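You operate a simulated robot arm through the tools that you are given. There is no shell and no other tool. Be economical: measure what you need, move in short steps, check, and stop when the job is done.

The job below is to be done with a simulated robot arm. You get a single attempt, and the scene is never put back.

## Task
Put the TOP, MID and LOW plugs in and switch the box on.
Fine: each into the socket of its word on the sensor box; the plug marked NEW stays in the rack, the cover open.
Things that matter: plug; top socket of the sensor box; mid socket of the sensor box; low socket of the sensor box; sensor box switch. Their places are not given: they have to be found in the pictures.

It is judged by the outcome, as a careful person would: the job done as asked, and still so three seconds after it is handed in. It fails if anything else is knocked over, pushed out of place, dropped, spilled or broken. Lids that push on must go on centred and level and be pressed home; caps that screw on are set level and turned clockwise until they are tight.

## Robot
A 6-joint arm with a two-finger parallel gripper, fixed in place. Base frame: the origin is at the foot of the arm, x ahead of it, y to its left, z up. Units: mm, degrees, N and s.
With the tool pointing down near the work surface it reaches from about 260 to 680 mm from the base axis. Its first joint turns from -66.0 to 66.0 degrees. Payload 2.9 kg.
The TCP is the grasp point between the finger pads, 30 mm short of the fingertips. In the tool frame z runs along the fingers and y along their closing line. The gripper opens to 110 mm. The fingers are 20 mm wide and 10 mm thick; the gripper's body (48 by 112 mm) begins 55 mm behind the TCP.
Orientation is that of the tool frame in the base frame, as a unit quaternion [w, x, y, z]. With the fingers straight down and closing along the base's y, the tool's x points along the base's -x, its y along +y and its z along -z.

## Interface
- The arm moves only by the tool step_arm. Its argument "series" is a list that holds one entry, the list of rows, each a list of 7 numbers: the gripper command, from -1 (fully open) to 1 (shut), values between in proportion, then the shift along the tool's x, y, z in units of 100 mm (1.0 is 100 mm), then the turn, a rotation vector about the tool's x, y, z in units of 90 degrees (1.0 is 90 degrees). In form: [[[jaw, x, y, z, wx, wy, wz], ...]]. A call has 1 to 12 rows; each row is the pose to reach, as a shift and turn from the pose commanded when the call began, along the tool's axes at that moment. A call with a number of a shift or a turn outside -1 to 1 is refused whole. A row lasts 0.2 s, in which the tool goes at most 50 mm and 8.6 degrees; a call with a longer step from one row to the next is refused whole, and so is a gripper value outside its range. A pose out of reach is approached as far as the arm can. The call stops where the force on the tool passes 70 N (or 10 N more than at its start, if that is more) or the arm is blocked; 0.2 s more then pass. The fingers move at their own pace (about 108 mm/s each) and stop on an object; they squeeze with about 44 N. The grip force told is the motor's: it shows also when the fingers shut on nothing. Time passes only in rows, and 0.2 s behind the last, so rows that repeat a pose let the fingers close. It gives the time, the measured TCP pose, the force on the tool (base axes), the opening and the grip force at its end, in the units of the frame above (readings bear some noise).
- Cameras (640 x 400 px; columns grow to the right, rows downward): "scene" is fixed at [78.6, 432.8, 1391.3]; the picture's right is [-0.74, -0.67, 0.00], its down [-0.34, 0.38, -0.86] and it looks along [0.58, -0.64, -0.50] (base axes); focal length 313 px, centre (320, 200). "wrist" rides on the gripper at [72, 17, -103] in the tool frame; the picture's right is [-0.23, 0.97, 0.00], its down [-0.76, -0.18, -0.62] and it looks along [-0.61, -0.14, 0.78] (tool axes); focal length 222 px, centre (320, 200).
- snapshot(camera): a new picture of that camera. The clock stands still meanwhile.
- pixel_to_xyz(camera, pixels): there is no depth. For up to 12 entries [column, row, z] of the newest picture of that camera ("zoom" is the newest enlarged one), the place [x, y] in the base frame at which the ray of that pixel passes the height z, good to about 2 mm. The clock stands still meanwhile.
- enlarge(camera, box): a new picture of the part [left, top, right, bottom] of that camera's present view, enlarged. The clock stands still meanwhile.
- hand_in(): hands the job in; it is judged then, once.

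Go step by step. Measure first, check grasps and placings, and put right what went wrong. The budget is 80 turns and 46 pictures, counting those below and the enlarged ones. Unless the task says otherwise, let go and move clear before handing in, and close with one line.

The tools are called after "Call:" by a JSON object that holds its "method" and its "body". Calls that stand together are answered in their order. step_arm: Moves the arm, as the interface text tells. Its arguments: {"type":"object","properties":{"series":{"type":"array","items":{"type":"array","items":{"type":"array","items":{"type":"number"}}}}},"required":["series"]} The other tools are called the same way: snapshot (camera) takes a picture; pixel_to_xyz (camera, pixels) gives the place at which the rays of pixels pass given heights; enlarge (camera, box) takes an enlarged picture of a part of a camera's view; hand_in () hands the job in.

At the start:

```text
time_s: 0.0
ee_pos: [354.2, -64.7, 1164.7]
tool_rot: [0.0, 0.001, 1.0, 0.0]
wrist_force: [0.0, -0.2, 0.7]
gripper_width: 110.1
gripper_force: 0.1
```

scene: 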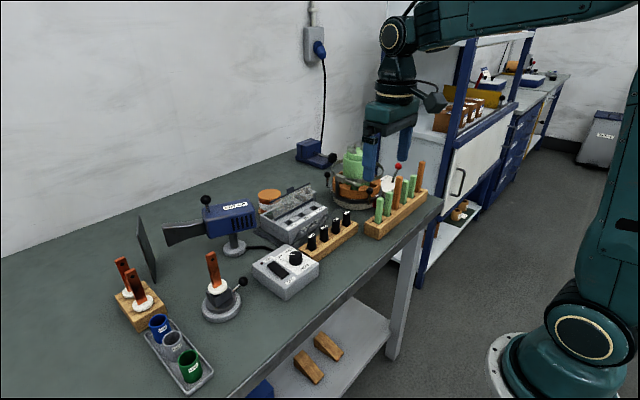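
wrist: 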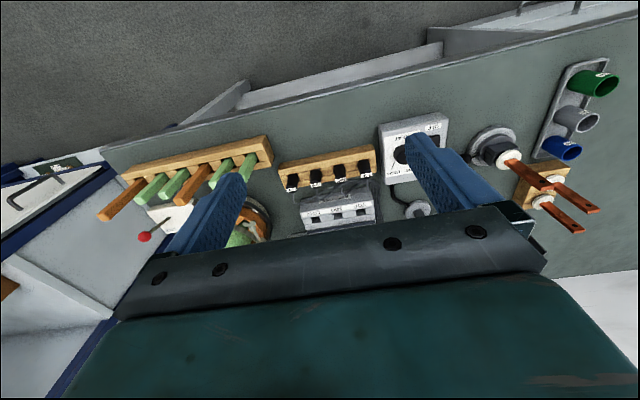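

The scene shows a wooden rack with four black plugs near (330,238) and a grey box with open cover near (295,210). I'll enlarge both views.

Call:
{"method": "enlarge", "body": {"camera": "scene", "box": [240, 170, 370, 260]}}

Call:
{"method": "enlarge", "body": {"camera": "wrist", "box": [270, 110, 460, 240]}}

```text
4.44 times, centred on (305, 215) of scene
```

zoom: 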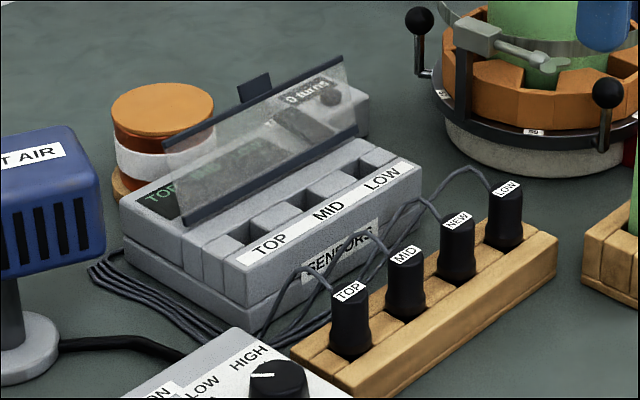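

```text
3.08 times, centred on (365, 175) of wrist
```

zoom: 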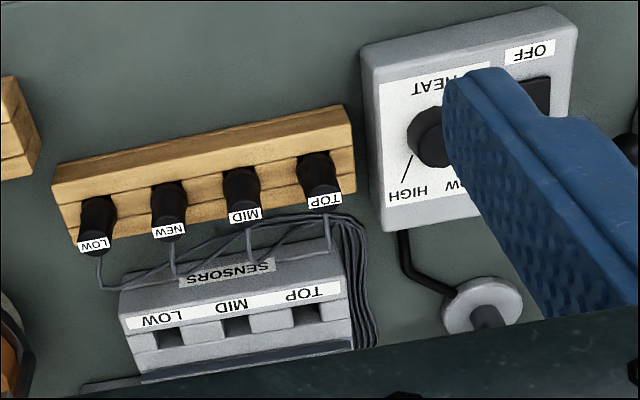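

The plugs in the rack run TOP, MID, NEW, LOW, and the box sockets run TOP, MID, LOW. I'll get rough positions from this wrist zoom.

Call:
{"method": "pixel_to_xyz", "body": {"camera": "zoom", "pixels": [[318, 165, 930], [240, 180, 930], [168, 195, 930], [98, 210, 930], [308, 316, 920], [236, 326, 920], [168, 338, 920], [52, 185, 890], [350, 106, 890], [345, 245, 866], [120, 290, 910], [350, 340, 915]]}}

Call:
{"method": "enlarge", "body": {"camera": "scene", "box": [255, 175, 335, 225]}}

```text
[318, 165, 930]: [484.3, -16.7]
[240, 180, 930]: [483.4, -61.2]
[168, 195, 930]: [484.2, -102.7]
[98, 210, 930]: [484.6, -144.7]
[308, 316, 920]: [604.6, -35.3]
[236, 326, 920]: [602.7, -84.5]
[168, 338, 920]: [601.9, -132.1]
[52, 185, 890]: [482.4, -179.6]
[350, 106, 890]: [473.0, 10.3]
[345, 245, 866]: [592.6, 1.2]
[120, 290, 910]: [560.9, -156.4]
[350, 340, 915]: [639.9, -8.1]
```

```text
8.00 times, centred on (295, 200) of scene
```

zoom: 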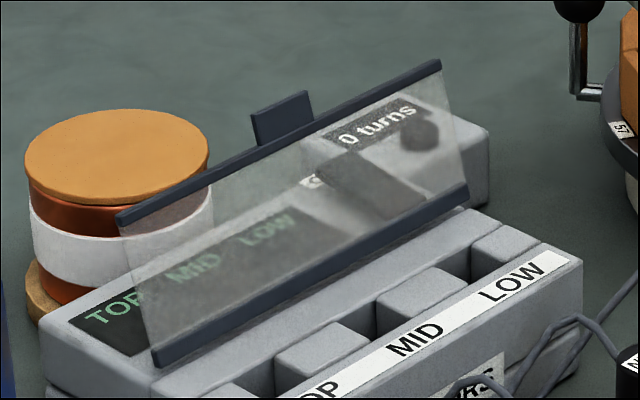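

I can't yet pick out the switch, so I'll move the arm forward and lower to look into the box.

Call:
{"method": "step_arm", "body": {"series": [[[-1, -0.4, 0.1, 0.2, 0, 0, 0], [-1, -0.8, 0.2, 0.4, 0, 0, 0], [-1, -1.0, 0.25, 0.5, 0, 0, 0], [-1, -1.0, 0.25, 0.5, 0, 0, 0]]]}}

Call:
{"method": "snapshot", "body": {"camera": "wrist"}}

```text
time_s: 1.0
ee_pos: [453.8, -39.9, 1115.9]
tool_rot: [0.0, -0.001, 1.0, 0.0]
wrist_force: [0.2, -0.4, -0.3]
gripper_width: 110.0
gripper_force: 0.0
```

```text
40 pictures are left
```

wrist: 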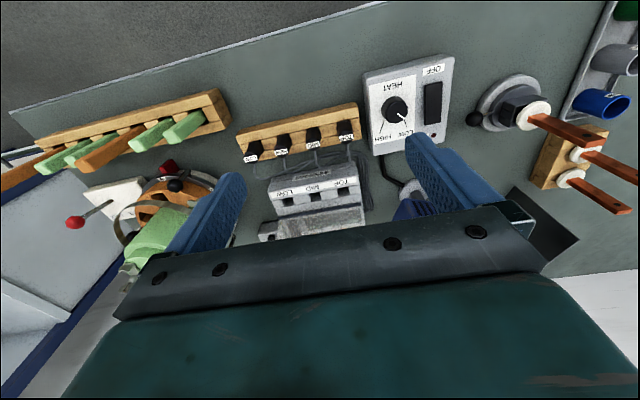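

Call:
{"method": "enlarge", "body": {"camera": "wrist", "box": [230, 140, 380, 245]}}

Call:
{"method": "enlarge", "body": {"camera": "scene", "box": [250, 175, 370, 265]}}

```text
3.81 times, centred on (305, 192) of wrist
```

zoom: 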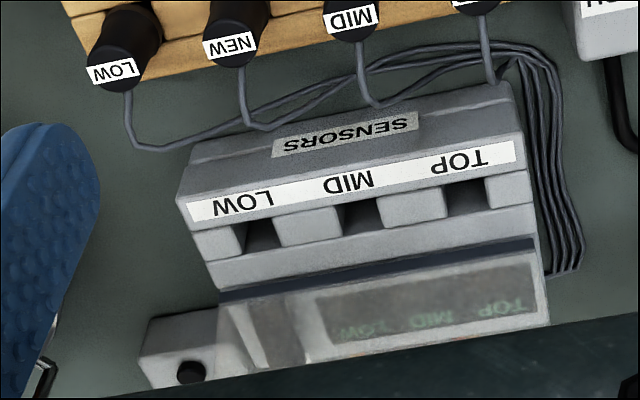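

```text
4.44 times, centred on (310, 220) of scene
```

zoom: 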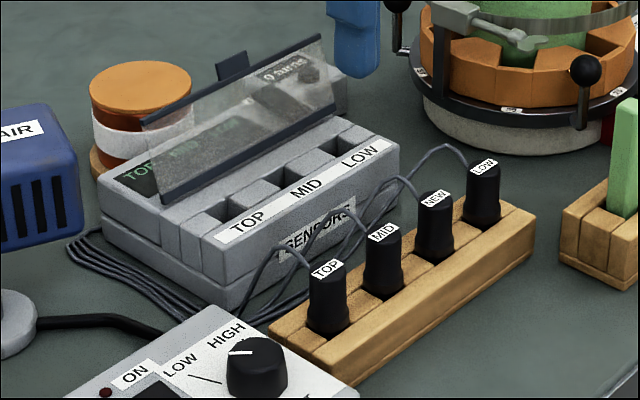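

The box continues behind the open cover: a display, a rocker and a black knob at its back right. I'll triangulate heights from both pictures.

Call:
{"method": "pixel_to_xyz", "body": {"camera": "zoom", "pixels": [[383, 232, 920], [383, 232, 950], [481, 167, 920], [481, 167, 950], [400, 148, 900], [400, 148, 930], [218, 238, 900], [218, 238, 930], [236, 63, 940], [236, 63, 980], [345, 146, 900], [345, 146, 930]]}}

Call:
{"method": "pixel_to_xyz", "body": {"camera": "wrist", "pixels": [[313.4, 144, 920], [313.4, 144, 950], [250.5, 158.1, 920], [250.5, 158.1, 950], [267.5, 192.5, 900], [267.5, 192.5, 930], [355.0, 176.5, 900], [355.0, 176.5, 930], [289, 205, 900], [289, 205, 930], [343, 194, 900], [343, 194, 930]]}}

```text
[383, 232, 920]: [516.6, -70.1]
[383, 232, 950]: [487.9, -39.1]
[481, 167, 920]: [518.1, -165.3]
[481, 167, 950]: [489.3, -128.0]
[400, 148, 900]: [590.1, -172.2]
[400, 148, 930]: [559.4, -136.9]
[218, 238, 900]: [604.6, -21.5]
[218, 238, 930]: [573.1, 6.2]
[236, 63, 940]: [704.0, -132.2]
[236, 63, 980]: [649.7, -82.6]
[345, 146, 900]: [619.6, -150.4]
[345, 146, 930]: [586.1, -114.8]
```

```text
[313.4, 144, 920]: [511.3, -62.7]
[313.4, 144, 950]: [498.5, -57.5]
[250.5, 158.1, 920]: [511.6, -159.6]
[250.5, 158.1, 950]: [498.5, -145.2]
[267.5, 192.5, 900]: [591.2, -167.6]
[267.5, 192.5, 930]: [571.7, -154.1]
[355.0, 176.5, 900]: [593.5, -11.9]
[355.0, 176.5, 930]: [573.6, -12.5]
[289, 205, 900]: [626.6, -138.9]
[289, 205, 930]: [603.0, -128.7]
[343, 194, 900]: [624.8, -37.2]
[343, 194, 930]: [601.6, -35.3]
```

Plug labels sit at about z 928, x 508; pitch is about 43 mm. I'll go lower over MID for a closer look.

Call:
{"method": "step_arm", "body": {"series": [[[-0.4, -0.22, -0.1, 0.4, 0, 0, 0], [-0.4, -0.43, -0.22, 0.8, 0, 0, 0], [-0.4, -0.43, -0.22, 1.0, 0, 0, 0], [-0.4, -0.43, -0.22, 1.0, 0, 0, 0]]]}}

Call:
{"method": "snapshot", "body": {"camera": "wrist"}}

Call:
{"method": "enlarge", "body": {"camera": "scene", "box": [290, 190, 380, 260]}}

```text
time_s: 2.0
ee_pos: [496.3, -61.6, 1014.9]
tool_rot: [0.001, -0.001, 1.0, 0.0]
wrist_force: [0.7, -0.2, -0.7]
gripper_width: 76.9
gripper_force: 0.1
```

```text
37 pictures are left
```

wrist: 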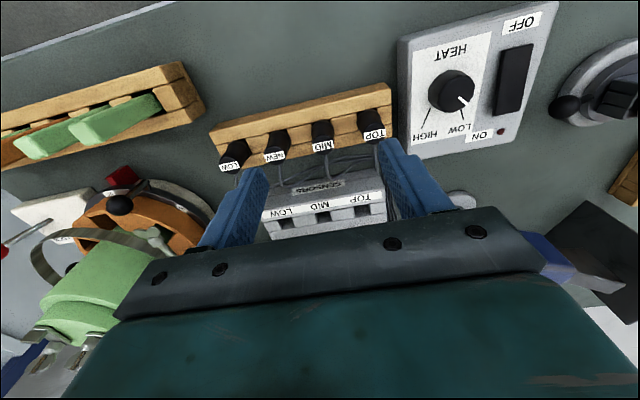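

```text
5.71 times, centred on (335, 225) of scene
```

zoom: 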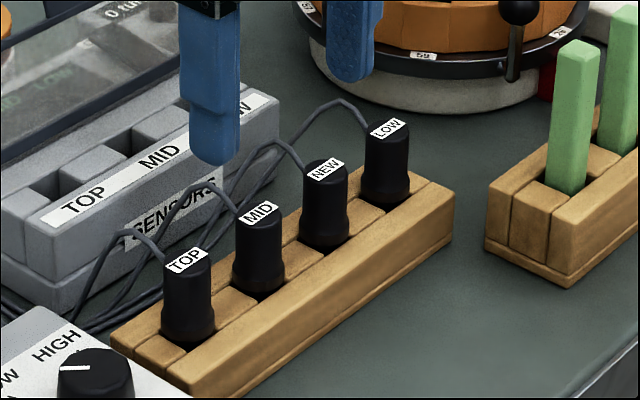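

Call:
{"method": "enlarge", "body": {"camera": "wrist", "box": [200, 70, 410, 240]}}

Call:
{"method": "enlarge", "body": {"camera": "wrist", "box": [280, 90, 400, 165]}}

```text
2.35 times, centred on (305, 155) of wrist
```

zoom: 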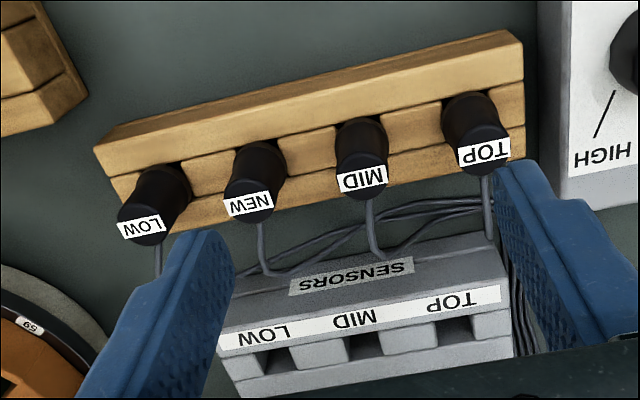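

```text
5.33 times, centred on (340, 128) of wrist
```

zoom: 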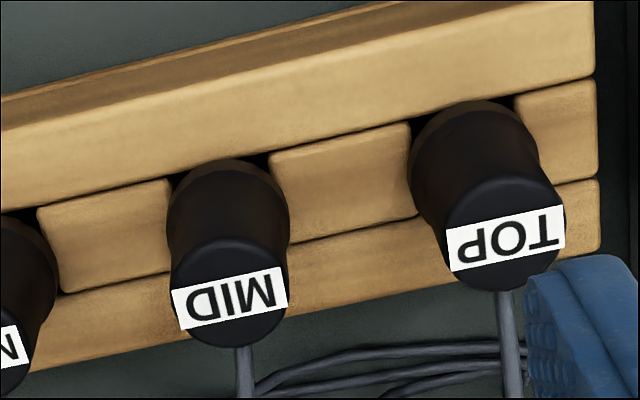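

Call:
{"method": "pixel_to_xyz", "body": {"camera": "zoom", "pixels": [[228, 293, 925], [228, 293, 932], [170, 293, 930], [287, 293, 930], [505, 234, 925], [505, 234, 932], [415, 185, 895], [515, 125, 895], [38, 207, 895], [173, 180, 895], [597, 80, 895], [597, 178, 895]]}}

Call:
{"method": "pixel_to_xyz", "body": {"camera": "wrist", "pixels": [[319, 141, 930], [276, 153.5, 930], [374.5, 133, 930], [235.5, 163, 930], [337, 172, 905]]}}

```text
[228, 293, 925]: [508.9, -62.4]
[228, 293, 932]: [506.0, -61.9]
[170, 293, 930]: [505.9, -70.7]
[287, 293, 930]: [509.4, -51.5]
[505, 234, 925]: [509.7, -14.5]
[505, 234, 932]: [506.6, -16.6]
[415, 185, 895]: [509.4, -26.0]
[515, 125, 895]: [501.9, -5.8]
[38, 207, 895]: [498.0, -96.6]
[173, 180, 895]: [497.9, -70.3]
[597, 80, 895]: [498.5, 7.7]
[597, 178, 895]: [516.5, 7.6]
```

```text
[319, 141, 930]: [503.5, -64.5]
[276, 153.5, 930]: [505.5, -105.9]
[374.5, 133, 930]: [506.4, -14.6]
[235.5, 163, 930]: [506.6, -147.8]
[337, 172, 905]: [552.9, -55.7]
```

MID's top disc is at about (507, -62, 930), 20 mm across. I'll lower over it with the jaws at 40 mm, which clears the neighbours.

Call:
{"method": "step_arm", "body": {"series": [[[0.27, -0.11, 0, 0.0, 0, 0, 0], [0.27, -0.11, 0, 0.0, 0, 0, 0], [0.27, -0.11, 0, 0.3, 0, 0, 0], [0.27, -0.11, 0, 0.55, 0, 0, 0], [0.27, -0.11, 0, 0.76, 0, 0, 0], [0.27, -0.11, 0, 0.76, 0, 0, 0]]]}}

Call:
{"method": "enlarge", "body": {"camera": "wrist", "box": [220, 100, 420, 225]}}

Call:
{"method": "enlarge", "body": {"camera": "scene", "box": [290, 190, 380, 260]}}

```text
time_s: 3.4
ee_pos: [507.3, -61.4, 936.6]
tool_rot: [0.0, -0.001, 1.0, -0.001]
wrist_force: [-0.6, 0.2, -0.3]
gripper_width: 40.2
gripper_force: 0.1
```

```text
3.20 times, centred on (320, 162) of wrist
```

zoom: 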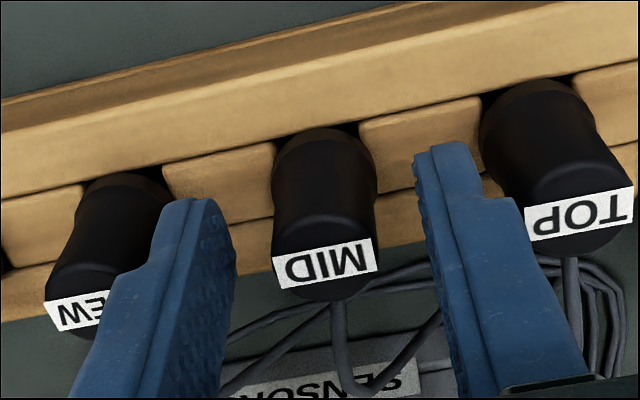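

```text
5.71 times, centred on (335, 225) of scene
```

zoom: 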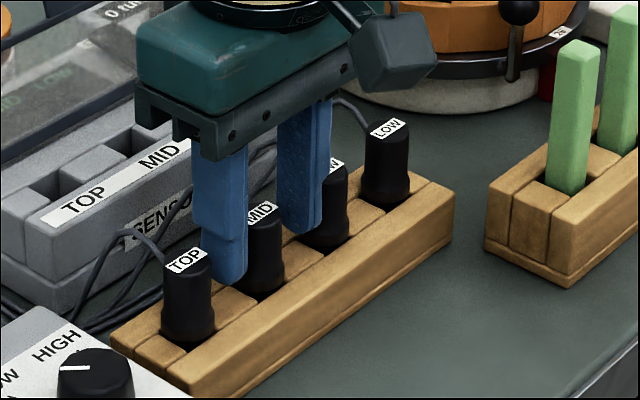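

The fingers straddle MID evenly with no contact. Now I'll close and lift a little.

Call:
{"method": "step_arm", "body": {"series": [[[1, 0, 0, 0, 0, 0, 0], [1, 0, 0, 0, 0, 0, 0], [1, 0, 0, 0, 0, 0, 0], [1, 0, 0, -0.2, 0, 0, 0], [1, 0, 0, -0.4, 0, 0, 0], [1, 0, 0, -0.6, 0, 0, 0], [1, 0, 0, -0.6, 0, 0, 0]]]}}

Call:
{"method": "enlarge", "body": {"camera": "scene", "box": [270, 170, 370, 250]}}

Call:
{"method": "snapshot", "body": {"camera": "wrist"}}

```text
time_s: 5.0
ee_pos: [508.9, -60.7, 1001.0]
tool_rot: [0.0, 0.0, 1.0, 0.0]
wrist_force: [-0.1, -0.4, -0.9]
gripper_width: 18.8
gripper_force: 44.1
```

```text
5.00 times, centred on (320, 210) of scene
```

zoom: 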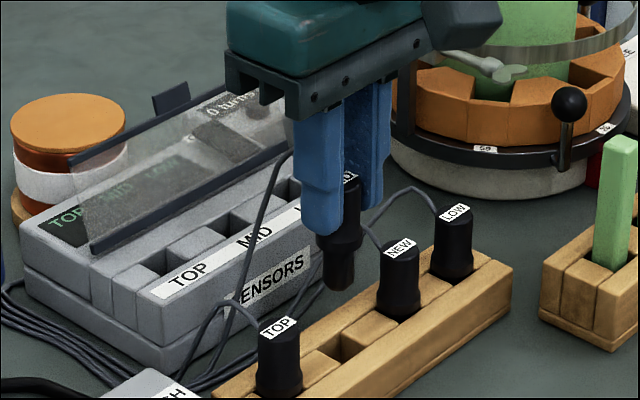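

```text
30 pictures are left
```

wrist: 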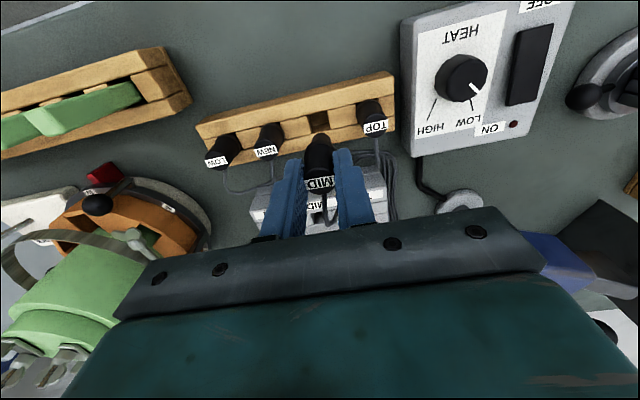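

MID is held (18.8 mm wide) and out of the rack. I'll step aside to +y so the sockets show clear of the fingers.

Call:
{"method": "step_arm", "body": {"series": [[[1, 0, 0.35, -0.1, 0, 0, 0], [1, 0, 0.7, -0.2, 0, 0, 0], [1, 0, 1.0, -0.3, 0, 0, 0], [1, 0, 1.0, -0.3, 0, 0, 0]]]}}

Call:
{"method": "enlarge", "body": {"camera": "wrist", "box": [120, 120, 320, 245]}}

Call:
{"method": "enlarge", "body": {"camera": "scene", "box": [255, 175, 335, 225]}}

```text
time_s: 6.0
ee_pos: [508.0, 38.6, 1029.6]
tool_rot: [0.0, 0.0, 1.0, 0.0]
wrist_force: [0.7, -0.9, -0.5]
gripper_width: 19.0
gripper_force: 44.0
```

```text
3.20 times, centred on (220, 182) of wrist
```

zoom: 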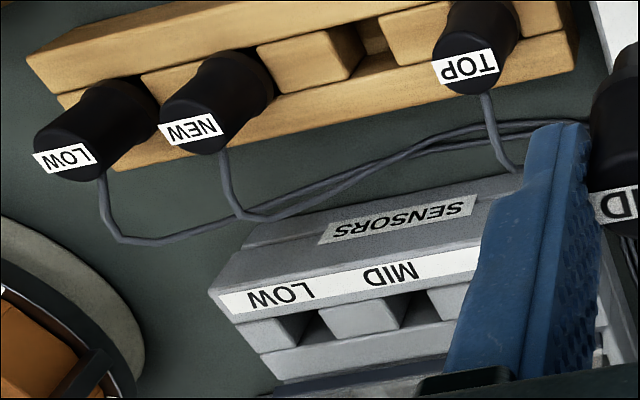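

```text
8.00 times, centred on (295, 200) of scene
```

zoom: 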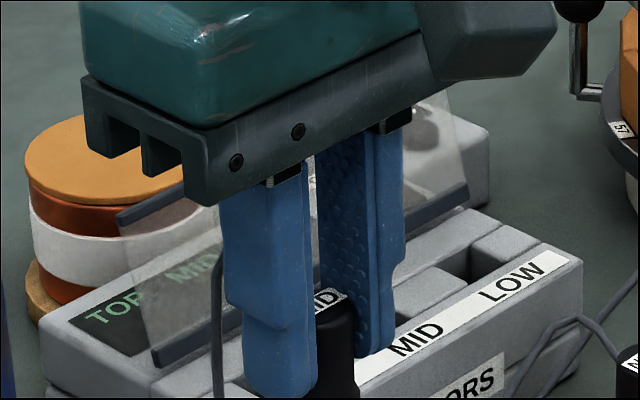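

Call:
{"method": "pixel_to_xyz", "body": {"camera": "zoom", "pixels": [[472, 266, 895], [472, 266, 905], [472, 266, 915], [435, 267, 905], [475, 287, 905], [470, 245, 905], [508, 266, 905], [375, 295, 905]]}}

Call:
{"method": "pixel_to_xyz", "body": {"camera": "wrist", "pixels": [[216.25, 222.3, 895], [216.25, 222.3, 905], [216.25, 222.3, 915], [250.6, 215.75, 895], [250.6, 215.75, 905], [205, 219.5, 905], [212.8, 228.6, 905], [218.75, 215.75, 905], [227.8, 225.75, 905], [240.3, 212.3, 905], [253.75, 210.1, 905], [246.6, 222, 905]]}}

```text
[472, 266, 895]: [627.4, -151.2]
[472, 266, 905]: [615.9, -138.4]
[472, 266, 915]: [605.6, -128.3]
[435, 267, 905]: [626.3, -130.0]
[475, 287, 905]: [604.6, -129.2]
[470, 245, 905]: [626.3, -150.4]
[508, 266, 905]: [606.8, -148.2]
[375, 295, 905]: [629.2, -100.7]
```

```text
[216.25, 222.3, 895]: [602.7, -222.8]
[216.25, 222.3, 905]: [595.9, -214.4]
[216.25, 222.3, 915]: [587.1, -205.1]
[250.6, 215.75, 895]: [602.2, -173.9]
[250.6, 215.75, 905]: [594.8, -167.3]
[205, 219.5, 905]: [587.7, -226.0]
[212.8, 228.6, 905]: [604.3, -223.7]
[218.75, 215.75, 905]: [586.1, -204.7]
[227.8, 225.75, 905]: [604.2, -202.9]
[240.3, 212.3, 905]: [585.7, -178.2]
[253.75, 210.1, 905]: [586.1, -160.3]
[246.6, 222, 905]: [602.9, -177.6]
```

Scene and wrist agree: box top is at about z 905, LOW socket at (615.5, -139.5), MID around y -89. I'll go above MID and check by picture.

Call:
{"method": "step_arm", "body": {"series": [[[1, -0.2, -0.3, 0, 0, 0, 0], [1, -0.4, -0.6, 0, 0, 0, 0], [1, -0.6, -0.9, 0, 0, 0, 0], [1, -0.8, -1.0, 0, 0, 0, 0], [1, -0.8, -1.0, 0, 0, 0, 0]]]}}

Call:
{"method": "step_arm", "body": {"series": [[[1, -0.27, -0.28, 0, 0, 0, 0], [1, -0.27, -0.28, 0.2, 0, 0, 0], [1, -0.27, -0.28, 0.4, 0, 0, 0], [1, -0.27, -0.28, 0.4, 0, 0, 0]]]}}

Call:
{"method": "snapshot", "body": {"camera": "wrist"}}

Call:
{"method": "enlarge", "body": {"camera": "wrist", "box": [220, 100, 420, 225]}}

Call:
{"method": "enlarge", "body": {"camera": "scene", "box": [255, 160, 345, 230]}}

```text
time_s: 7.2
ee_pos: [587.4, -64.5, 1028.9]
tool_rot: [0.001, 0.0, 1.0, 0.0]
wrist_force: [0.0, 0.7, -0.8]
gripper_width: 18.9
gripper_force: 44.1
```

```text
time_s: 8.2
ee_pos: [614.9, -92.7, 988.0]
tool_rot: [0.0, 0.0, 1.0, -0.001]
wrist_force: [-0.2, 0.0, 0.0]
gripper_width: 19.2
gripper_force: 43.6
```

```text
27 pictures are left
```

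wrist: 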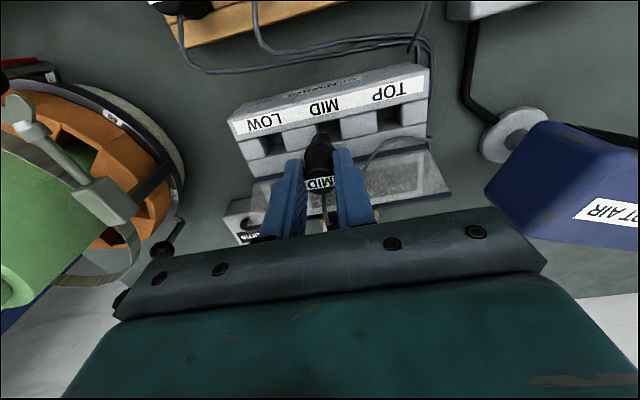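

```text
3.20 times, centred on (320, 162) of wrist
```

zoom: 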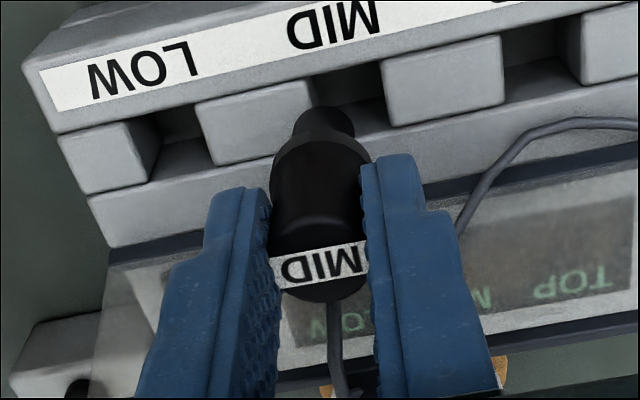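

```text
5.71 times, centred on (300, 195) of scene
```

zoom: 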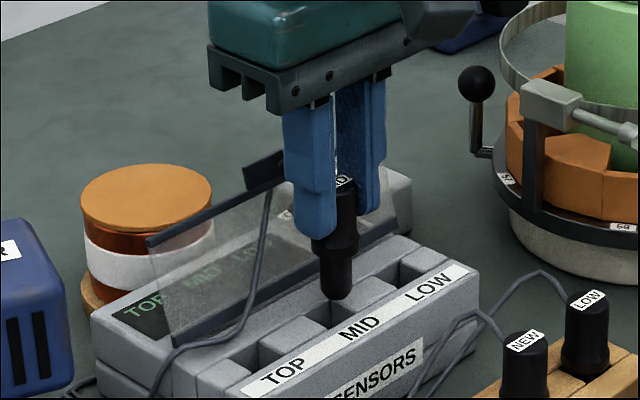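

Call:
{"method": "pixel_to_xyz", "body": {"camera": "wrist", "pixels": [[260.6, 137.6, 905], [266.9, 156.7, 905], [280.9, 131.7, 905], [286.3, 151.1, 905], [315, 125, 905], [338.75, 118.9, 905], [342.5, 138.6, 905], [376.25, 110.4, 905], [377.8, 130.1, 905], [402.8, 124.5, 905], [400.6, 105, 905]]}}

Call:
{"method": "enlarge", "body": {"camera": "wrist", "box": [240, 90, 440, 165]}}

```text
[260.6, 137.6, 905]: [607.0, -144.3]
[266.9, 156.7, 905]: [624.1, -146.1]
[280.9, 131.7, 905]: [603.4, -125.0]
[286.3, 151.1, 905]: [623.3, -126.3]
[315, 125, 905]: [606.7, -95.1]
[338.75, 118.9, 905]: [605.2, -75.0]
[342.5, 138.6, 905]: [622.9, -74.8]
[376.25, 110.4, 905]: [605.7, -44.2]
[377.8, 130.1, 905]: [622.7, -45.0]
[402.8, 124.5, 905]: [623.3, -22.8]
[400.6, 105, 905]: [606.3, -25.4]
```

```text
3.20 times, centred on (340, 128) of wrist
```

zoom: 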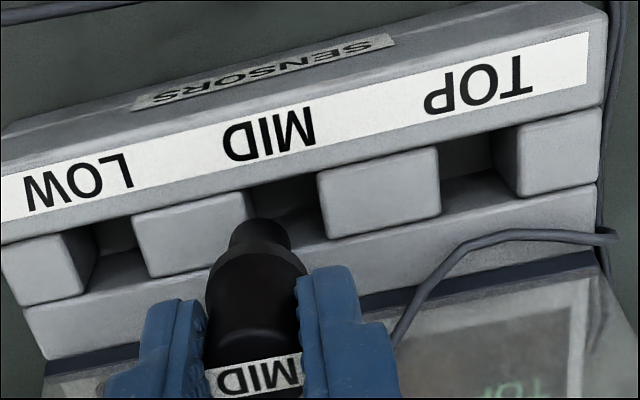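

Call:
{"method": "pixel_to_xyz", "body": {"camera": "zoom", "pixels": [[260, 233, 925], [260, 233, 930], [250, 190, 907], [317, 173, 907], [328, 238, 907], [437, 147, 907], [515, 128, 907], [520, 195, 907], [441, 212, 907], [133, 220, 907], [153, 278, 907], [85, 292, 907]]}}

```text
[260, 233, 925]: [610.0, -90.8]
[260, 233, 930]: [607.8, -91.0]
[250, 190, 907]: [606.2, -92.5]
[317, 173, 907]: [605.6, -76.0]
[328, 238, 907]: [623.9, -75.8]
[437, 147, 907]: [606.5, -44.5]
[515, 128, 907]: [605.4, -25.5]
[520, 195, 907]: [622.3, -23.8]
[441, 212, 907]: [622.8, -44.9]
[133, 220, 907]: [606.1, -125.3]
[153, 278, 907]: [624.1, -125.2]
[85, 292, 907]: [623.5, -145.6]
```

The slots come out at 18–20 mm wide with MID centred at (614.5, -85), so I need +7.5 mm in y. I'll shift and check before lowering.

Call:
{"method": "step_arm", "body": {"series": [[[1, 0, 0.077, 0, 0, 0, 0], [1, 0, 0.077, 0.1, 0, 0, 0], [1, 0, 0.077, 0.1, 0, 0, 0], [1, 0, 0.077, 0.1, 0, 0, 0]]]}}

Call:
{"method": "enlarge", "body": {"camera": "wrist", "box": [240, 90, 440, 165]}}

Call:
{"method": "enlarge", "body": {"camera": "scene", "box": [265, 180, 335, 225]}}

```text
time_s: 9.2
ee_pos: [615.9, -83.6, 977.3]
tool_rot: [0.0, 0.0, 1.0, 0.0]
wrist_force: [-5.7, 0.6, 5.3]
gripper_width: 18.9
gripper_force: 43.8
```

```text
3.20 times, centred on (340, 128) of wrist
```

zoom: 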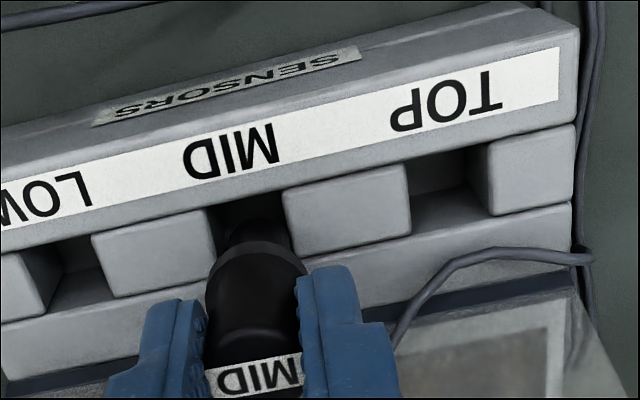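

```text
8.89 times, centred on (300, 202) of scene
```

zoom: 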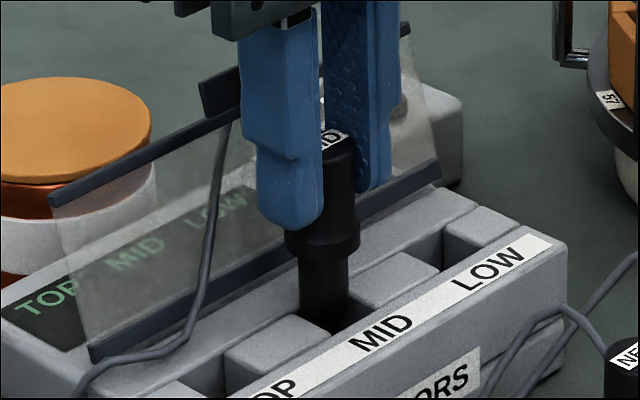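

A force of -5.7 N in x and 5.3 N up says the prong touches the rear edge. I'll shift 2.5 mm toward the base, then lower slowly.

Call:
{"method": "step_arm", "body": {"series": [[[1, 0.0, -0.01, -0.04, 0, 0, 0], [1, 0.025, -0.01, -0.04, 0, 0, 0], [1, 0.025, -0.01, 0, 0, 0, 0], [1, 0.025, -0.01, 0.03, 0, 0, 0], [1, 0.025, -0.01, 0.06, 0, 0, 0], [1, 0.025, -0.01, 0.06, 0, 0, 0]]]}}

```text
time_s: 10.6
ee_pos: [613.9, -84.2, 972.0]
tool_rot: [0.0, 0.0, 1.0, 0.0]
wrist_force: [-1.0, -3.2, 0.5]
gripper_width: 18.9
gripper_force: 44.1
```

Vertical force is gone, so the prong is entering. I'll ease 1 mm to -y and continue down.

Call:
{"method": "step_arm", "body": {"series": [[[1, 0.005, -0.01, 0.0, 0, 0, 0], [1, 0.005, -0.01, 0.06, 0, 0, 0], [1, 0.005, -0.01, 0.12, 0, 0, 0], [1, 0.005, -0.01, 0.18, 0, 0, 0], [1, 0.005, -0.01, 0.22, 0, 0, 0], [1, 0.005, -0.01, 0.22, 0, 0, 0]]]}}

Call:
{"method": "enlarge", "body": {"camera": "scene", "box": [265, 180, 335, 225]}}

```text
time_s: 12.0
ee_pos: [612.0, -83.5, 954.6]
tool_rot: [0.003, 0.0, 1.0, 0.0]
wrist_force: [-9.2, 0.6, 32.4]
gripper_width: 19.0
gripper_force: 43.6
```

```text
8.89 times, centred on (300, 202) of scene
```

zoom: 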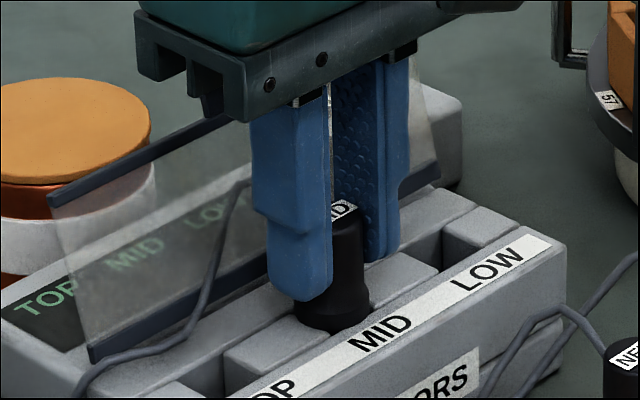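

32 N up at z 954.6: the collar is down at the blocks, either seated or friction-fitting. I'll press further to find out.

Call:
{"method": "step_arm", "body": {"series": [[[1, -0.005, 0, 0.03, 0, 0, 0], [1, -0.005, 0, 0.05, 0, 0, 0], [1, -0.005, 0, 0.08, 0, 0, 0], [1, -0.005, 0, 0.08, 0, 0, 0]]]}}

Call:
{"method": "enlarge", "body": {"camera": "scene", "box": [265, 180, 335, 225]}}

```text
time_s: 13.0
ee_pos: [614.9, -84.0, 947.4]
tool_rot: [0.007, 0.0, 1.0, -0.001]
wrist_force: [-7.1, 0.9, 41.6]
gripper_width: 19.7
gripper_force: 44.4
```

```text
8.89 times, centred on (300, 202) of scene
```

zoom: 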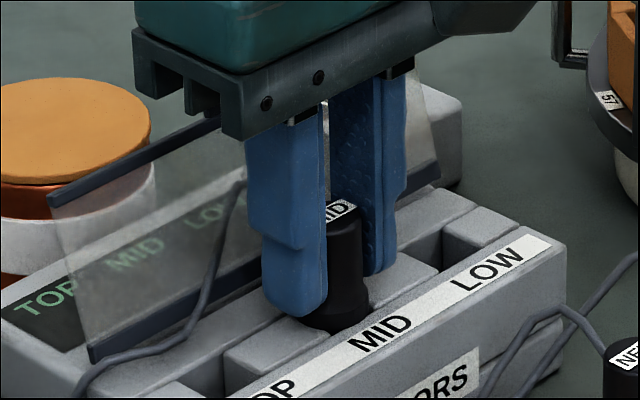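

The tool went down 7 mm but the label at (340,208) stayed put, so the fingers slid on the plug. I'll release, rise and look at the plug.

Call:
{"method": "step_arm", "body": {"series": [[[0.95, 0, 0, -0.03, 0, 0, 0], [0.3, 0, 0, -0.03, 0, 0, 0], [0.3, 0, 0, -0.03, 0, 0, 0], [0.3, 0, 0, -0.3, 0, 0, 0], [0.3, 0, 0, -0.6, 0, 0, 0], [0.3, 0, 0, -0.6, 0, 0, 0]]]}}

Call:
{"method": "enlarge", "body": {"camera": "scene", "box": [265, 180, 365, 250]}}

Call:
{"method": "snapshot", "body": {"camera": "wrist"}}

```text
time_s: 14.4
ee_pos: [611.2, -84.9, 1001.3]
tool_rot: [0.0, 0.0, 1.0, 0.0]
wrist_force: [0.0, 0.0, 0.1]
gripper_width: 38.5
gripper_force: 0.0
```

```text
5.71 times, centred on (315, 215) of scene
```

zoom: 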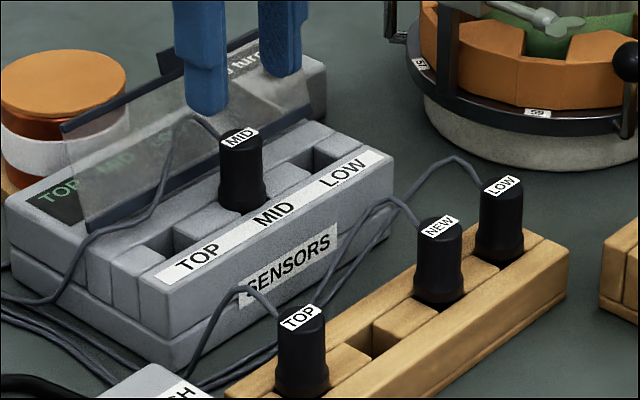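

```text
18 pictures are left
```

wrist: 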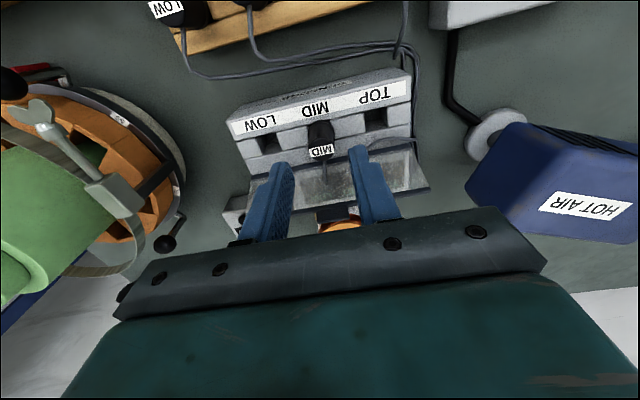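

MID stands upright, showing the same height as the plugs in the rack, so it is seated. I'll check the TOP and LOW top-disc positions.

Call:
{"method": "pixel_to_xyz", "body": {"camera": "zoom", "pixels": [[301, 315, 930], [439, 226, 930], [502, 186, 930], [239, 138, 940], [301, 315, 933]]}}

Call:
{"method": "step_arm", "body": {"series": [[[0.35, 0.2, 0.2, 0, 0, 0, 0], [0.35, 0.5, 0.4, 0, 0, 0, 0], [0.35, 0.8, 0.6, 0, 0, 0, 0], [0.35, 1.0, 0.69, 0, 0, 0, 0], [0.35, 1.0, 0.69, 0, 0, 0, 0]]]}}

```text
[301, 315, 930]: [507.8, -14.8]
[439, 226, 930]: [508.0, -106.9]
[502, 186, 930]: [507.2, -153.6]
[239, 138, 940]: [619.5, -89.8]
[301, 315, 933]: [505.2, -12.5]
```

```text
time_s: 15.6
ee_pos: [510.5, -15.7, 1003.4]
tool_rot: [0.001, 0.0, 1.0, -0.001]
wrist_force: [0.0, 0.3, 0.2]
gripper_width: 35.7
gripper_force: 0.1
```

TOP sits at (507, -15.5). I'll descend with 36 mm jaws.

Call:
{"method": "step_arm", "body": {"series": [[[0.35, 0.03, 0, 0.0, 0, 0, 0], [0.35, 0.03, 0, 0.25, 0, 0, 0], [0.35, 0.03, 0, 0.5, 0, 0, 0], [0.35, 0.03, 0, 0.71, 0, 0, 0], [0.35, 0.03, 0, 0.71, 0, 0, 0]]]}}

Call:
{"method": "enlarge", "body": {"camera": "wrist", "box": [220, 100, 420, 225]}}

```text
time_s: 16.8
ee_pos: [510.0, -16.5, 929.7]
tool_rot: [0.0, 0.0, 1.0, -0.001]
wrist_force: [-0.9, 0.0, 0.6]
gripper_width: 36.0
gripper_force: 0.1
```

```text
3.20 times, centred on (320, 162) of wrist
```

zoom: 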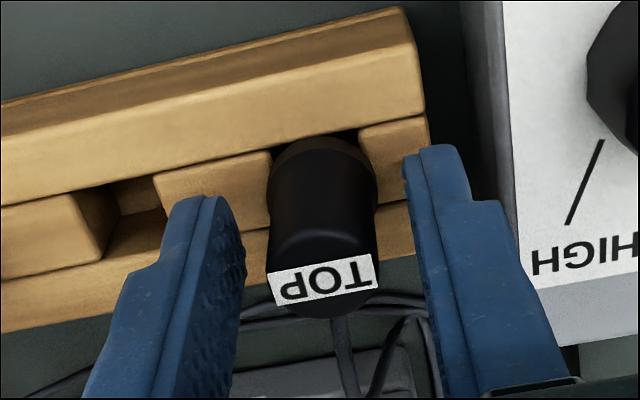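

The fingers straddle TOP with clearance from the heat controller. Closing and lifting.

Call:
{"method": "step_arm", "body": {"series": [[[1, 0, 0, 0, 0, 0, 0], [1, 0, 0, 0, 0, 0, 0], [1, 0, 0, 0, 0, 0, 0], [1, 0, 0, -0.2, 0, 0, 0], [1, 0, 0, -0.4, 0, 0, 0], [1, 0, 0, -0.6, 0, 0, 0], [1, 0, 0, -0.75, 0, 0, 0], [1, 0, 0, -0.75, 0, 0, 0]]]}}

```text
time_s: 18.6
ee_pos: [510.1, -14.9, 1005.6]
tool_rot: [0.0, 0.0, 1.0, 0.0]
wrist_force: [0.5, -0.4, -0.4]
gripper_width: 20.0
gripper_force: 43.5
```

Held at 20.0 mm. Moving over the TOP socket at (614.5, -34).

Call:
{"method": "step_arm", "body": {"series": [[[1, -0.3, 0, 0, 0, 0, 0], [1, -0.6, -0.1, 0, 0, 0, 0], [1, -0.9, -0.19, 0, 0, 0, 0], [1, -1.0, -0.19, 0, 0, 0, 0], [1, -1.0, -0.19, 0.2, 0, 0, 0], [1, -1.0, -0.19, 0.2, 0, 0, 0]]]}}

Call:
{"method": "enlarge", "body": {"camera": "wrist", "box": [220, 90, 420, 215]}}

```text
time_s: 20.0
ee_pos: [607.9, -34.3, 986.8]
tool_rot: [0.0, 0.001, 1.0, 0.0]
wrist_force: [0.8, -0.5, -0.9]
gripper_width: 20.0
gripper_force: 44.0
```

```text
3.20 times, centred on (320, 152) of wrist
```

zoom: 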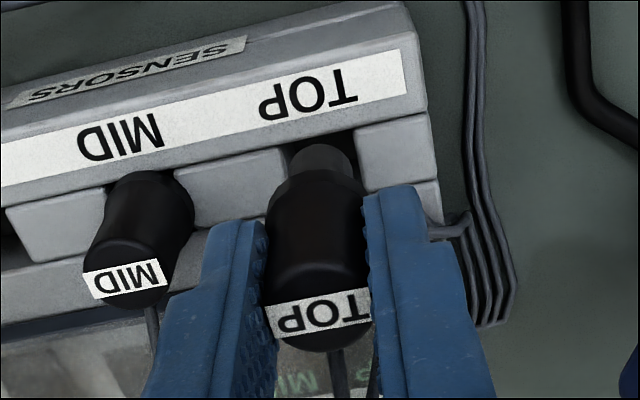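

The prong lines up with the TOP slot in y. I'll go 6 mm forward and start lowering.

Call:
{"method": "step_arm", "body": {"series": [[[1, -0.06, 0, 0, 0, 0, 0], [1, -0.06, 0, 0.06, 0, 0, 0], [1, -0.06, 0, 0.12, 0, 0, 0], [1, -0.06, 0, 0.17, 0, 0, 0], [1, -0.06, 0, 0.2, 0, 0, 0], [1, -0.06, 0, 0.2, 0, 0, 0]]]}}

```text
time_s: 21.4
ee_pos: [616.0, -33.7, 967.0]
tool_rot: [-0.001, 0.0, 1.0, 0.0]
wrist_force: [-2.3, 0.0, -0.3]
gripper_width: 20.2
gripper_force: 43.7
```

The prong is inside with little force. Continuing down, 1 mm toward the base.

Call:
{"method": "step_arm", "body": {"series": [[[1, 0.01, 0, 0.04, 0, 0, 0], [1, 0.015, 0, 0.08, 0, 0, 0], [1, 0.015, 0, 0.12, 0, 0, 0], [1, 0.015, 0, 0.16, 0, 0, 0], [1, 0.015, 0, 0.19, 0, 0, 0], [1, 0.015, 0, 0.19, 0, 0, 0]]]}}

```text
time_s: 22.8
ee_pos: [615.1, -34.4, 946.3]
tool_rot: [0.0, 0.0, 1.0, -0.001]
wrist_force: [0.4, -0.7, 0.3]
gripper_width: 20.1
gripper_force: 44.6
```

No contact yet at z 946. Pressing on in small steps.

Call:
{"method": "step_arm", "body": {"series": [[[1, 0, 0, 0.03, 0, 0, 0], [1, 0, 0, 0.06, 0, 0, 0], [1, 0, 0, 0.08, 0, 0, 0], [1, 0, 0, 0.1, 0, 0, 0], [1, 0, 0, 0.1, 0, 0, 0]]]}}

Call:
{"method": "enlarge", "body": {"camera": "scene", "box": [255, 180, 355, 250]}}

```text
time_s: 24.0
ee_pos: [618.0, -34.1, 941.9]
tool_rot: [0.006, 0.0, 1.0, 0.0]
wrist_force: [-2.9, 2.6, 38.3]
gripper_width: 20.5
gripper_force: 43.9
```

```text
5.71 times, centred on (305, 215) of scene
```

zoom: 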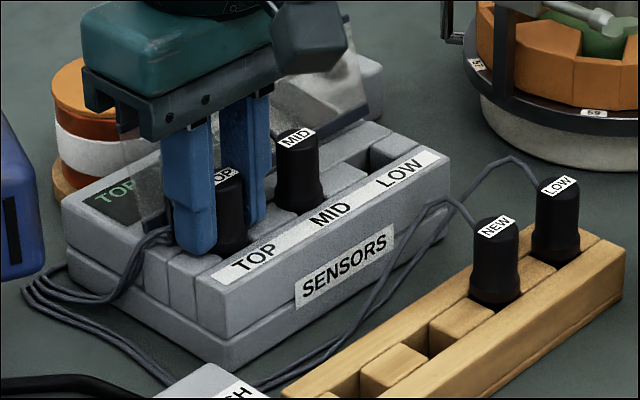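

Contact of 38 N, TOP is down. The cover, though, seems to stand more upright (corner near (350,20)), so I'll release, rise and look.

Call:
{"method": "step_arm", "body": {"series": [[[0.9, 0, 0, -0.05, 0, 0, 0], [0.3, 0, 0, -0.05, 0, 0, 0], [0.3, 0, 0, -0.05, 0, 0, 0], [0.3, 0, 0, -0.3, 0, 0, 0], [0.3, 0, 0, -0.6, 0, 0, 0], [0.3, 0.2, 0, -0.9, 0, 0, 0], [0.3, 0.2, 0, -0.9, 0, 0, 0]]]}}

Call:
{"method": "enlarge", "body": {"camera": "scene", "box": [255, 170, 355, 240]}}

```text
time_s: 25.6
ee_pos: [595.5, -33.5, 1027.6]
tool_rot: [0.0, 0.0, 1.0, -0.001]
wrist_force: [1.0, -0.4, -0.1]
gripper_width: 38.5
gripper_force: 0.1
```

```text
5.71 times, centred on (305, 205) of scene
```

zoom: 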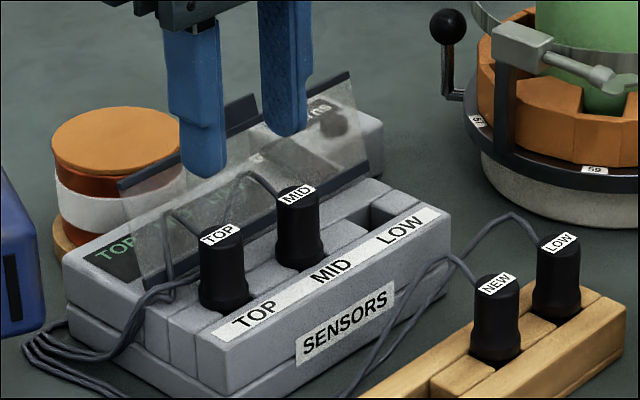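

The cover is where it was, and TOP and MID are both seated upright. On to LOW at (507, -152).

Call:
{"method": "step_arm", "body": {"series": [[[0.35, 0.3, -0.3, 0, 0, 0, 0], [0.35, 0.6, -0.6, 0, 0, 0, 0], [0.35, 0.87, -0.9, 0, 0, 0, 0], [0.35, 0.87, -1.0, 0, 0, 0, 0], [0.35, 0.87, -1.0, 0, 0, 0, 0]]]}}

Call:
{"method": "step_arm", "body": {"series": [[[0.35, 0.0, -0.19, 0.1, 0, 0, 0], [0.35, 0.0, -0.19, 0.35, 0, 0, 0], [0.35, 0.0, -0.19, 0.6, 0, 0, 0], [0.35, 0, -0.19, 0.6, 0, 0, 0]]]}}

Call:
{"method": "enlarge", "body": {"camera": "wrist", "box": [220, 100, 420, 225]}}

```text
time_s: 26.8
ee_pos: [508.0, -134.9, 1028.1]
tool_rot: [0.0, 0.001, 1.0, -0.001]
wrist_force: [-0.3, 0.4, 0.4]
gripper_width: 35.5
gripper_force: 0.1
```

```text
time_s: 27.8
ee_pos: [510.1, -152.7, 967.4]
tool_rot: [-0.001, 0.0, 1.0, 0.001]
wrist_force: [-0.8, 0.4, 0.4]
gripper_width: 36.2
gripper_force: 0.0
```

```text
3.20 times, centred on (320, 162) of wrist
```

zoom: 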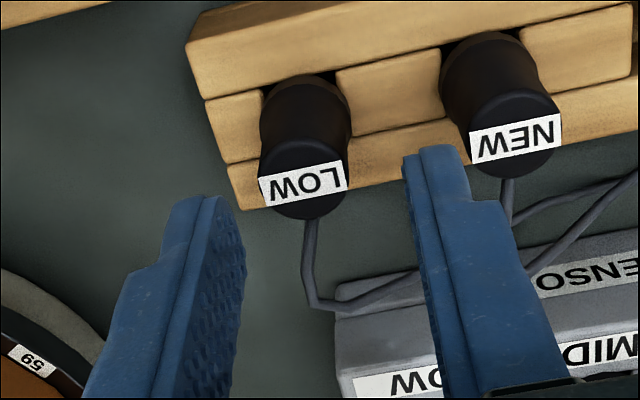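

Call:
{"method": "pixel_to_xyz", "body": {"camera": "zoom", "pixels": [[303, 181, 930], [515, 135, 930]]}}

```text
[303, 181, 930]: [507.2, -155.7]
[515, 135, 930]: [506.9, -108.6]
```

LOW's centre is at (507, -155); I'll shift 2.5 mm, go down, grip and lift.

Call:
{"method": "step_arm", "body": {"series": [[[0.35, 0.02, -0.022, 0.0, 0, 0, 0], [0.35, 0.02, -0.022, 0.2, 0, 0, 0], [0.35, 0.02, -0.022, 0.37, 0, 0, 0], [0.35, 0.02, -0.022, 0.37, 0, 0, 0], [1, 0.02, -0.022, 0.37, 0, 0, 0], [1, 0.02, -0.022, 0.37, 0, 0, 0], [1, 0.02, -0.022, 0.37, 0, 0, 0]]]}}

Call:
{"method": "step_arm", "body": {"series": [[[1, 0, 0, -0.2, 0, 0, 0], [1, 0, 0, -0.4, 0, 0, 0], [1, 0, 0, -0.6, 0, 0, 0], [1, 0, 0, -0.8, 0, 0, 0], [1, 0, 0, -0.8, 0, 0, 0]]]}}

```text
time_s: 29.4
ee_pos: [505.9, -154.5, 931.1]
tool_rot: [0.0, -0.001, 1.0, 0.0]
wrist_force: [-0.1, 1.1, 0.3]
gripper_width: 19.8
gripper_force: 44.3
```

```text
time_s: 30.6
ee_pos: [506.8, -155.3, 1010.8]
tool_rot: [0.0, 0.0, 1.0, 0.0]
wrist_force: [-0.7, 0.6, -0.2]
gripper_width: 19.5
gripper_force: 43.6
```

Call:
{"method": "pixel_to_xyz", "body": {"camera": "wrist", "pixels": [[163, 244, 930], [163, 244, 960], [163, 244, 990], [120, 295, 960]]}}

Call:
{"method": "pixel_to_xyz", "body": {"camera": "zoom", "pixels": [[320, 200, 930]]}}

Call:
{"method": "enlarge", "body": {"camera": "scene", "box": [285, 130, 445, 230]}}

```text
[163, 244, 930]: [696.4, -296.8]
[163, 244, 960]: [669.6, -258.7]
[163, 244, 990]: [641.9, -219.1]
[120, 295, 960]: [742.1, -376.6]
```

```text
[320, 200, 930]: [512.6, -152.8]
```

```text
4.00 times, centred on (365, 180) of scene
```

zoom: 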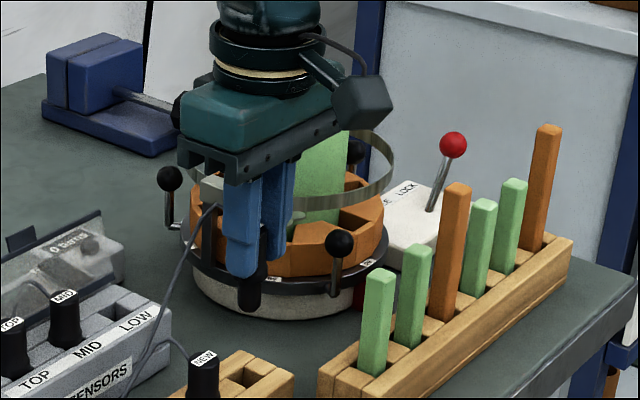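

Call:
{"method": "pixel_to_xyz", "body": {"camera": "zoom", "pixels": [[169, 178, 930], [169, 178, 960], [169, 178, 990], [340, 243, 930], [340, 243, 960], [212, 188, 960]]}}

```text
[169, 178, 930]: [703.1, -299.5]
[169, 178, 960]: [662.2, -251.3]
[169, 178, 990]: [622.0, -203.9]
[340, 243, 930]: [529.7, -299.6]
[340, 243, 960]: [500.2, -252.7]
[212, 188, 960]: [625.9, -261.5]
```

The crank knob is at about (690, -285), well clear of the gripper. Moving LOW over its socket.

Call:
{"method": "step_arm", "body": {"series": [[[1, -0.3, 0.0, 0, 0, 0, 0], [1, -0.6, 0.1, 0, 0, 0, 0], [1, -0.9, 0.19, 0, 0, 0, 0], [1, -1.0, 0.19, 0, 0, 0, 0], [1, -1.0, 0.19, 0, 0, 0, 0]]]}}

Call:
{"method": "step_arm", "body": {"series": [[[1, -0.07, 0.0, 0, 0, 0, 0], [1, -0.07, 0.0, 0.15, 0, 0, 0], [1, -0.07, 0.0, 0.25, 0, 0, 0], [1, -0.07, 0.0, 0.25, 0, 0, 0]]]}}

Call:
{"method": "enlarge", "body": {"camera": "wrist", "box": [220, 90, 420, 215]}}

```text
time_s: 31.8
ee_pos: [606.0, -137.1, 1010.7]
tool_rot: [0.001, 0.0, 1.0, 0.0]
wrist_force: [-0.1, 0.7, -0.9]
gripper_width: 19.6
gripper_force: 44.1
```

```text
time_s: 32.8
ee_pos: [612.9, -134.8, 985.2]
tool_rot: [0.001, 0.0, 1.0, 0.0]
wrist_force: [0.2, 0.4, -0.8]
gripper_width: 19.5
gripper_force: 43.7
```

```text
3.20 times, centred on (320, 152) of wrist
```

zoom: 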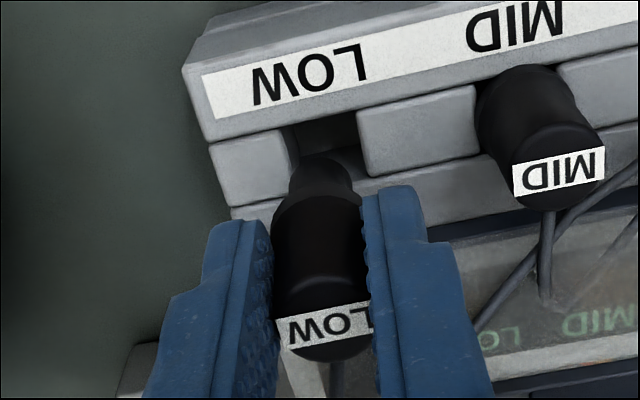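

Column 320 is the plug axis and the slot's centre reads about 326, so I'll add 1.3 mm in y and lower.

Call:
{"method": "step_arm", "body": {"series": [[[1, -0.01, 0.013, 0, 0, 0, 0], [1, -0.01, 0.013, 0.06, 0, 0, 0], [1, -0.01, 0.013, 0.1, 0, 0, 0], [1, -0.01, 0.013, 0.15, 0, 0, 0], [1, -0.01, 0.013, 0.19, 0, 0, 0], [1, -0.01, 0.013, 0.19, 0, 0, 0]]]}}

```text
time_s: 34.2
ee_pos: [613.5, -134.6, 966.0]
tool_rot: [-0.001, 0.0, 1.0, 0.0]
wrist_force: [-6.9, -0.8, -0.6]
gripper_width: 19.4
gripper_force: 44.0
```

The prong is in with -6.9 N in x, rubbing the rear wall. I'll ease 2 mm back while lowering.

Call:
{"method": "step_arm", "body": {"series": [[[1, 0.02, 0, 0.02, 0, 0, 0], [1, 0.02, 0, 0.06, 0, 0, 0], [1, 0.02, 0, 0.1, 0, 0, 0], [1, 0.02, 0, 0.14, 0, 0, 0], [1, 0.02, 0, 0.18, 0, 0, 0], [1, 0.02, 0, 0.18, 0, 0, 0]]]}}

Call:
{"method": "step_arm", "body": {"series": [[[1, 0, 0, 0.03, 0, 0, 0], [1, 0, 0, 0.06, 0, 0, 0], [1, 0, 0, 0.08, 0, 0, 0], [1, 0, 0, 0.11, 0, 0, 0], [1, 0, 0, 0.11, 0, 0, 0]]]}}

```text
time_s: 35.6
ee_pos: [612.0, -135.4, 950.1]
tool_rot: [0.0, -0.001, 1.0, -0.001]
wrist_force: [0.3, 0.0, -0.4]
gripper_width: 19.5
gripper_force: 43.8
```

```text
time_s: 36.8
ee_pos: [614.5, -135.5, 942.8]
tool_rot: [0.005, 0.001, 1.0, -0.001]
wrist_force: [-3.3, 1.3, 32.3]
gripper_width: 20.7
gripper_force: 43.7
```

Seating force is 32 N at z 942.8, as with TOP. Releasing, rising and moving back to view the box and the switch.

Call:
{"method": "step_arm", "body": {"series": [[[0.9, 0, 0, -0.05, 0, 0, 0], [0.3, 0, 0, -0.05, 0, 0, 0], [0.3, 0, 0, -0.05, 0, 0, 0], [0.3, 0, 0, -0.3, 0, 0, 0], [0.3, 0, 0, -0.6, 0, 0, 0], [0.3, 0, 0, -0.9, 0, 0, 0], [0.3, 0, 0, -1.0, 0, 0, 0]]]}}

Call:
{"method": "step_arm", "body": {"series": [[[1, -0.3, 0, -0.2, 0, 0, 0], [1, -0.5, -0.2, -0.2, 0, 0, 0], [1, -0.5, -0.3, -0.2, 0, 0, 0], [1, -0.5, -0.3, -0.2, 0, 0, 0]]]}}

Call:
{"method": "enlarge", "body": {"camera": "scene", "box": [255, 165, 345, 230]}}

Call:
{"method": "snapshot", "body": {"camera": "wrist"}}

```text
time_s: 38.4
ee_pos: [612.9, -136.2, 1037.4]
tool_rot: [-0.001, 0.0, 1.0, 0.0]
wrist_force: [-0.1, -0.4, -0.4]
gripper_width: 38.4
gripper_force: 0.0
```

```text
time_s: 39.4
ee_pos: [636.6, -143.2, 1054.6]
tool_rot: [0.0, 0.0, 1.0, 0.0]
wrist_force: [1.0, 0.2, -0.3]
gripper_width: 0.1
gripper_force: 37.4
out of reach, approached as far as the arm can: row 1, 2, 3, 4
```

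```text
6.15 times, centred on (300, 198) of scene
```

zoom: 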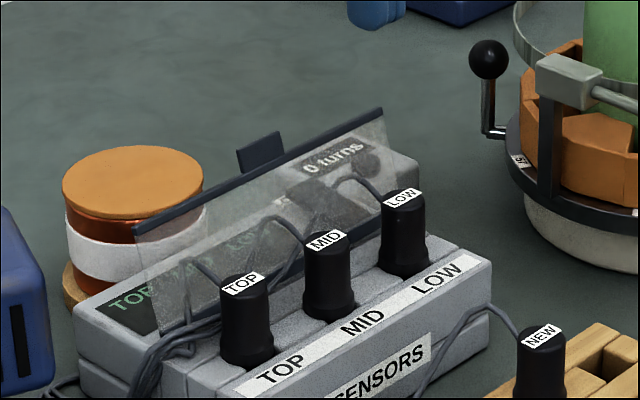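

```text
9 pictures are left
```

wrist: 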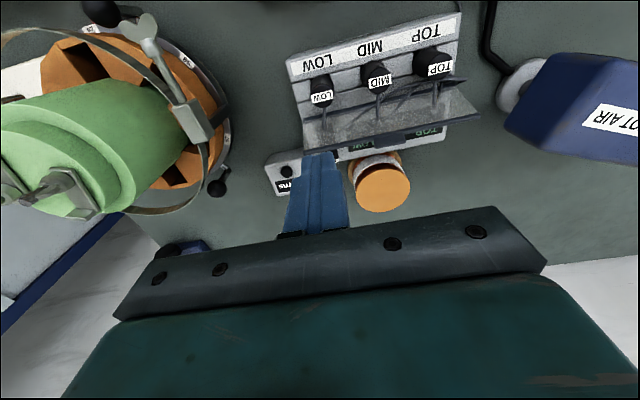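

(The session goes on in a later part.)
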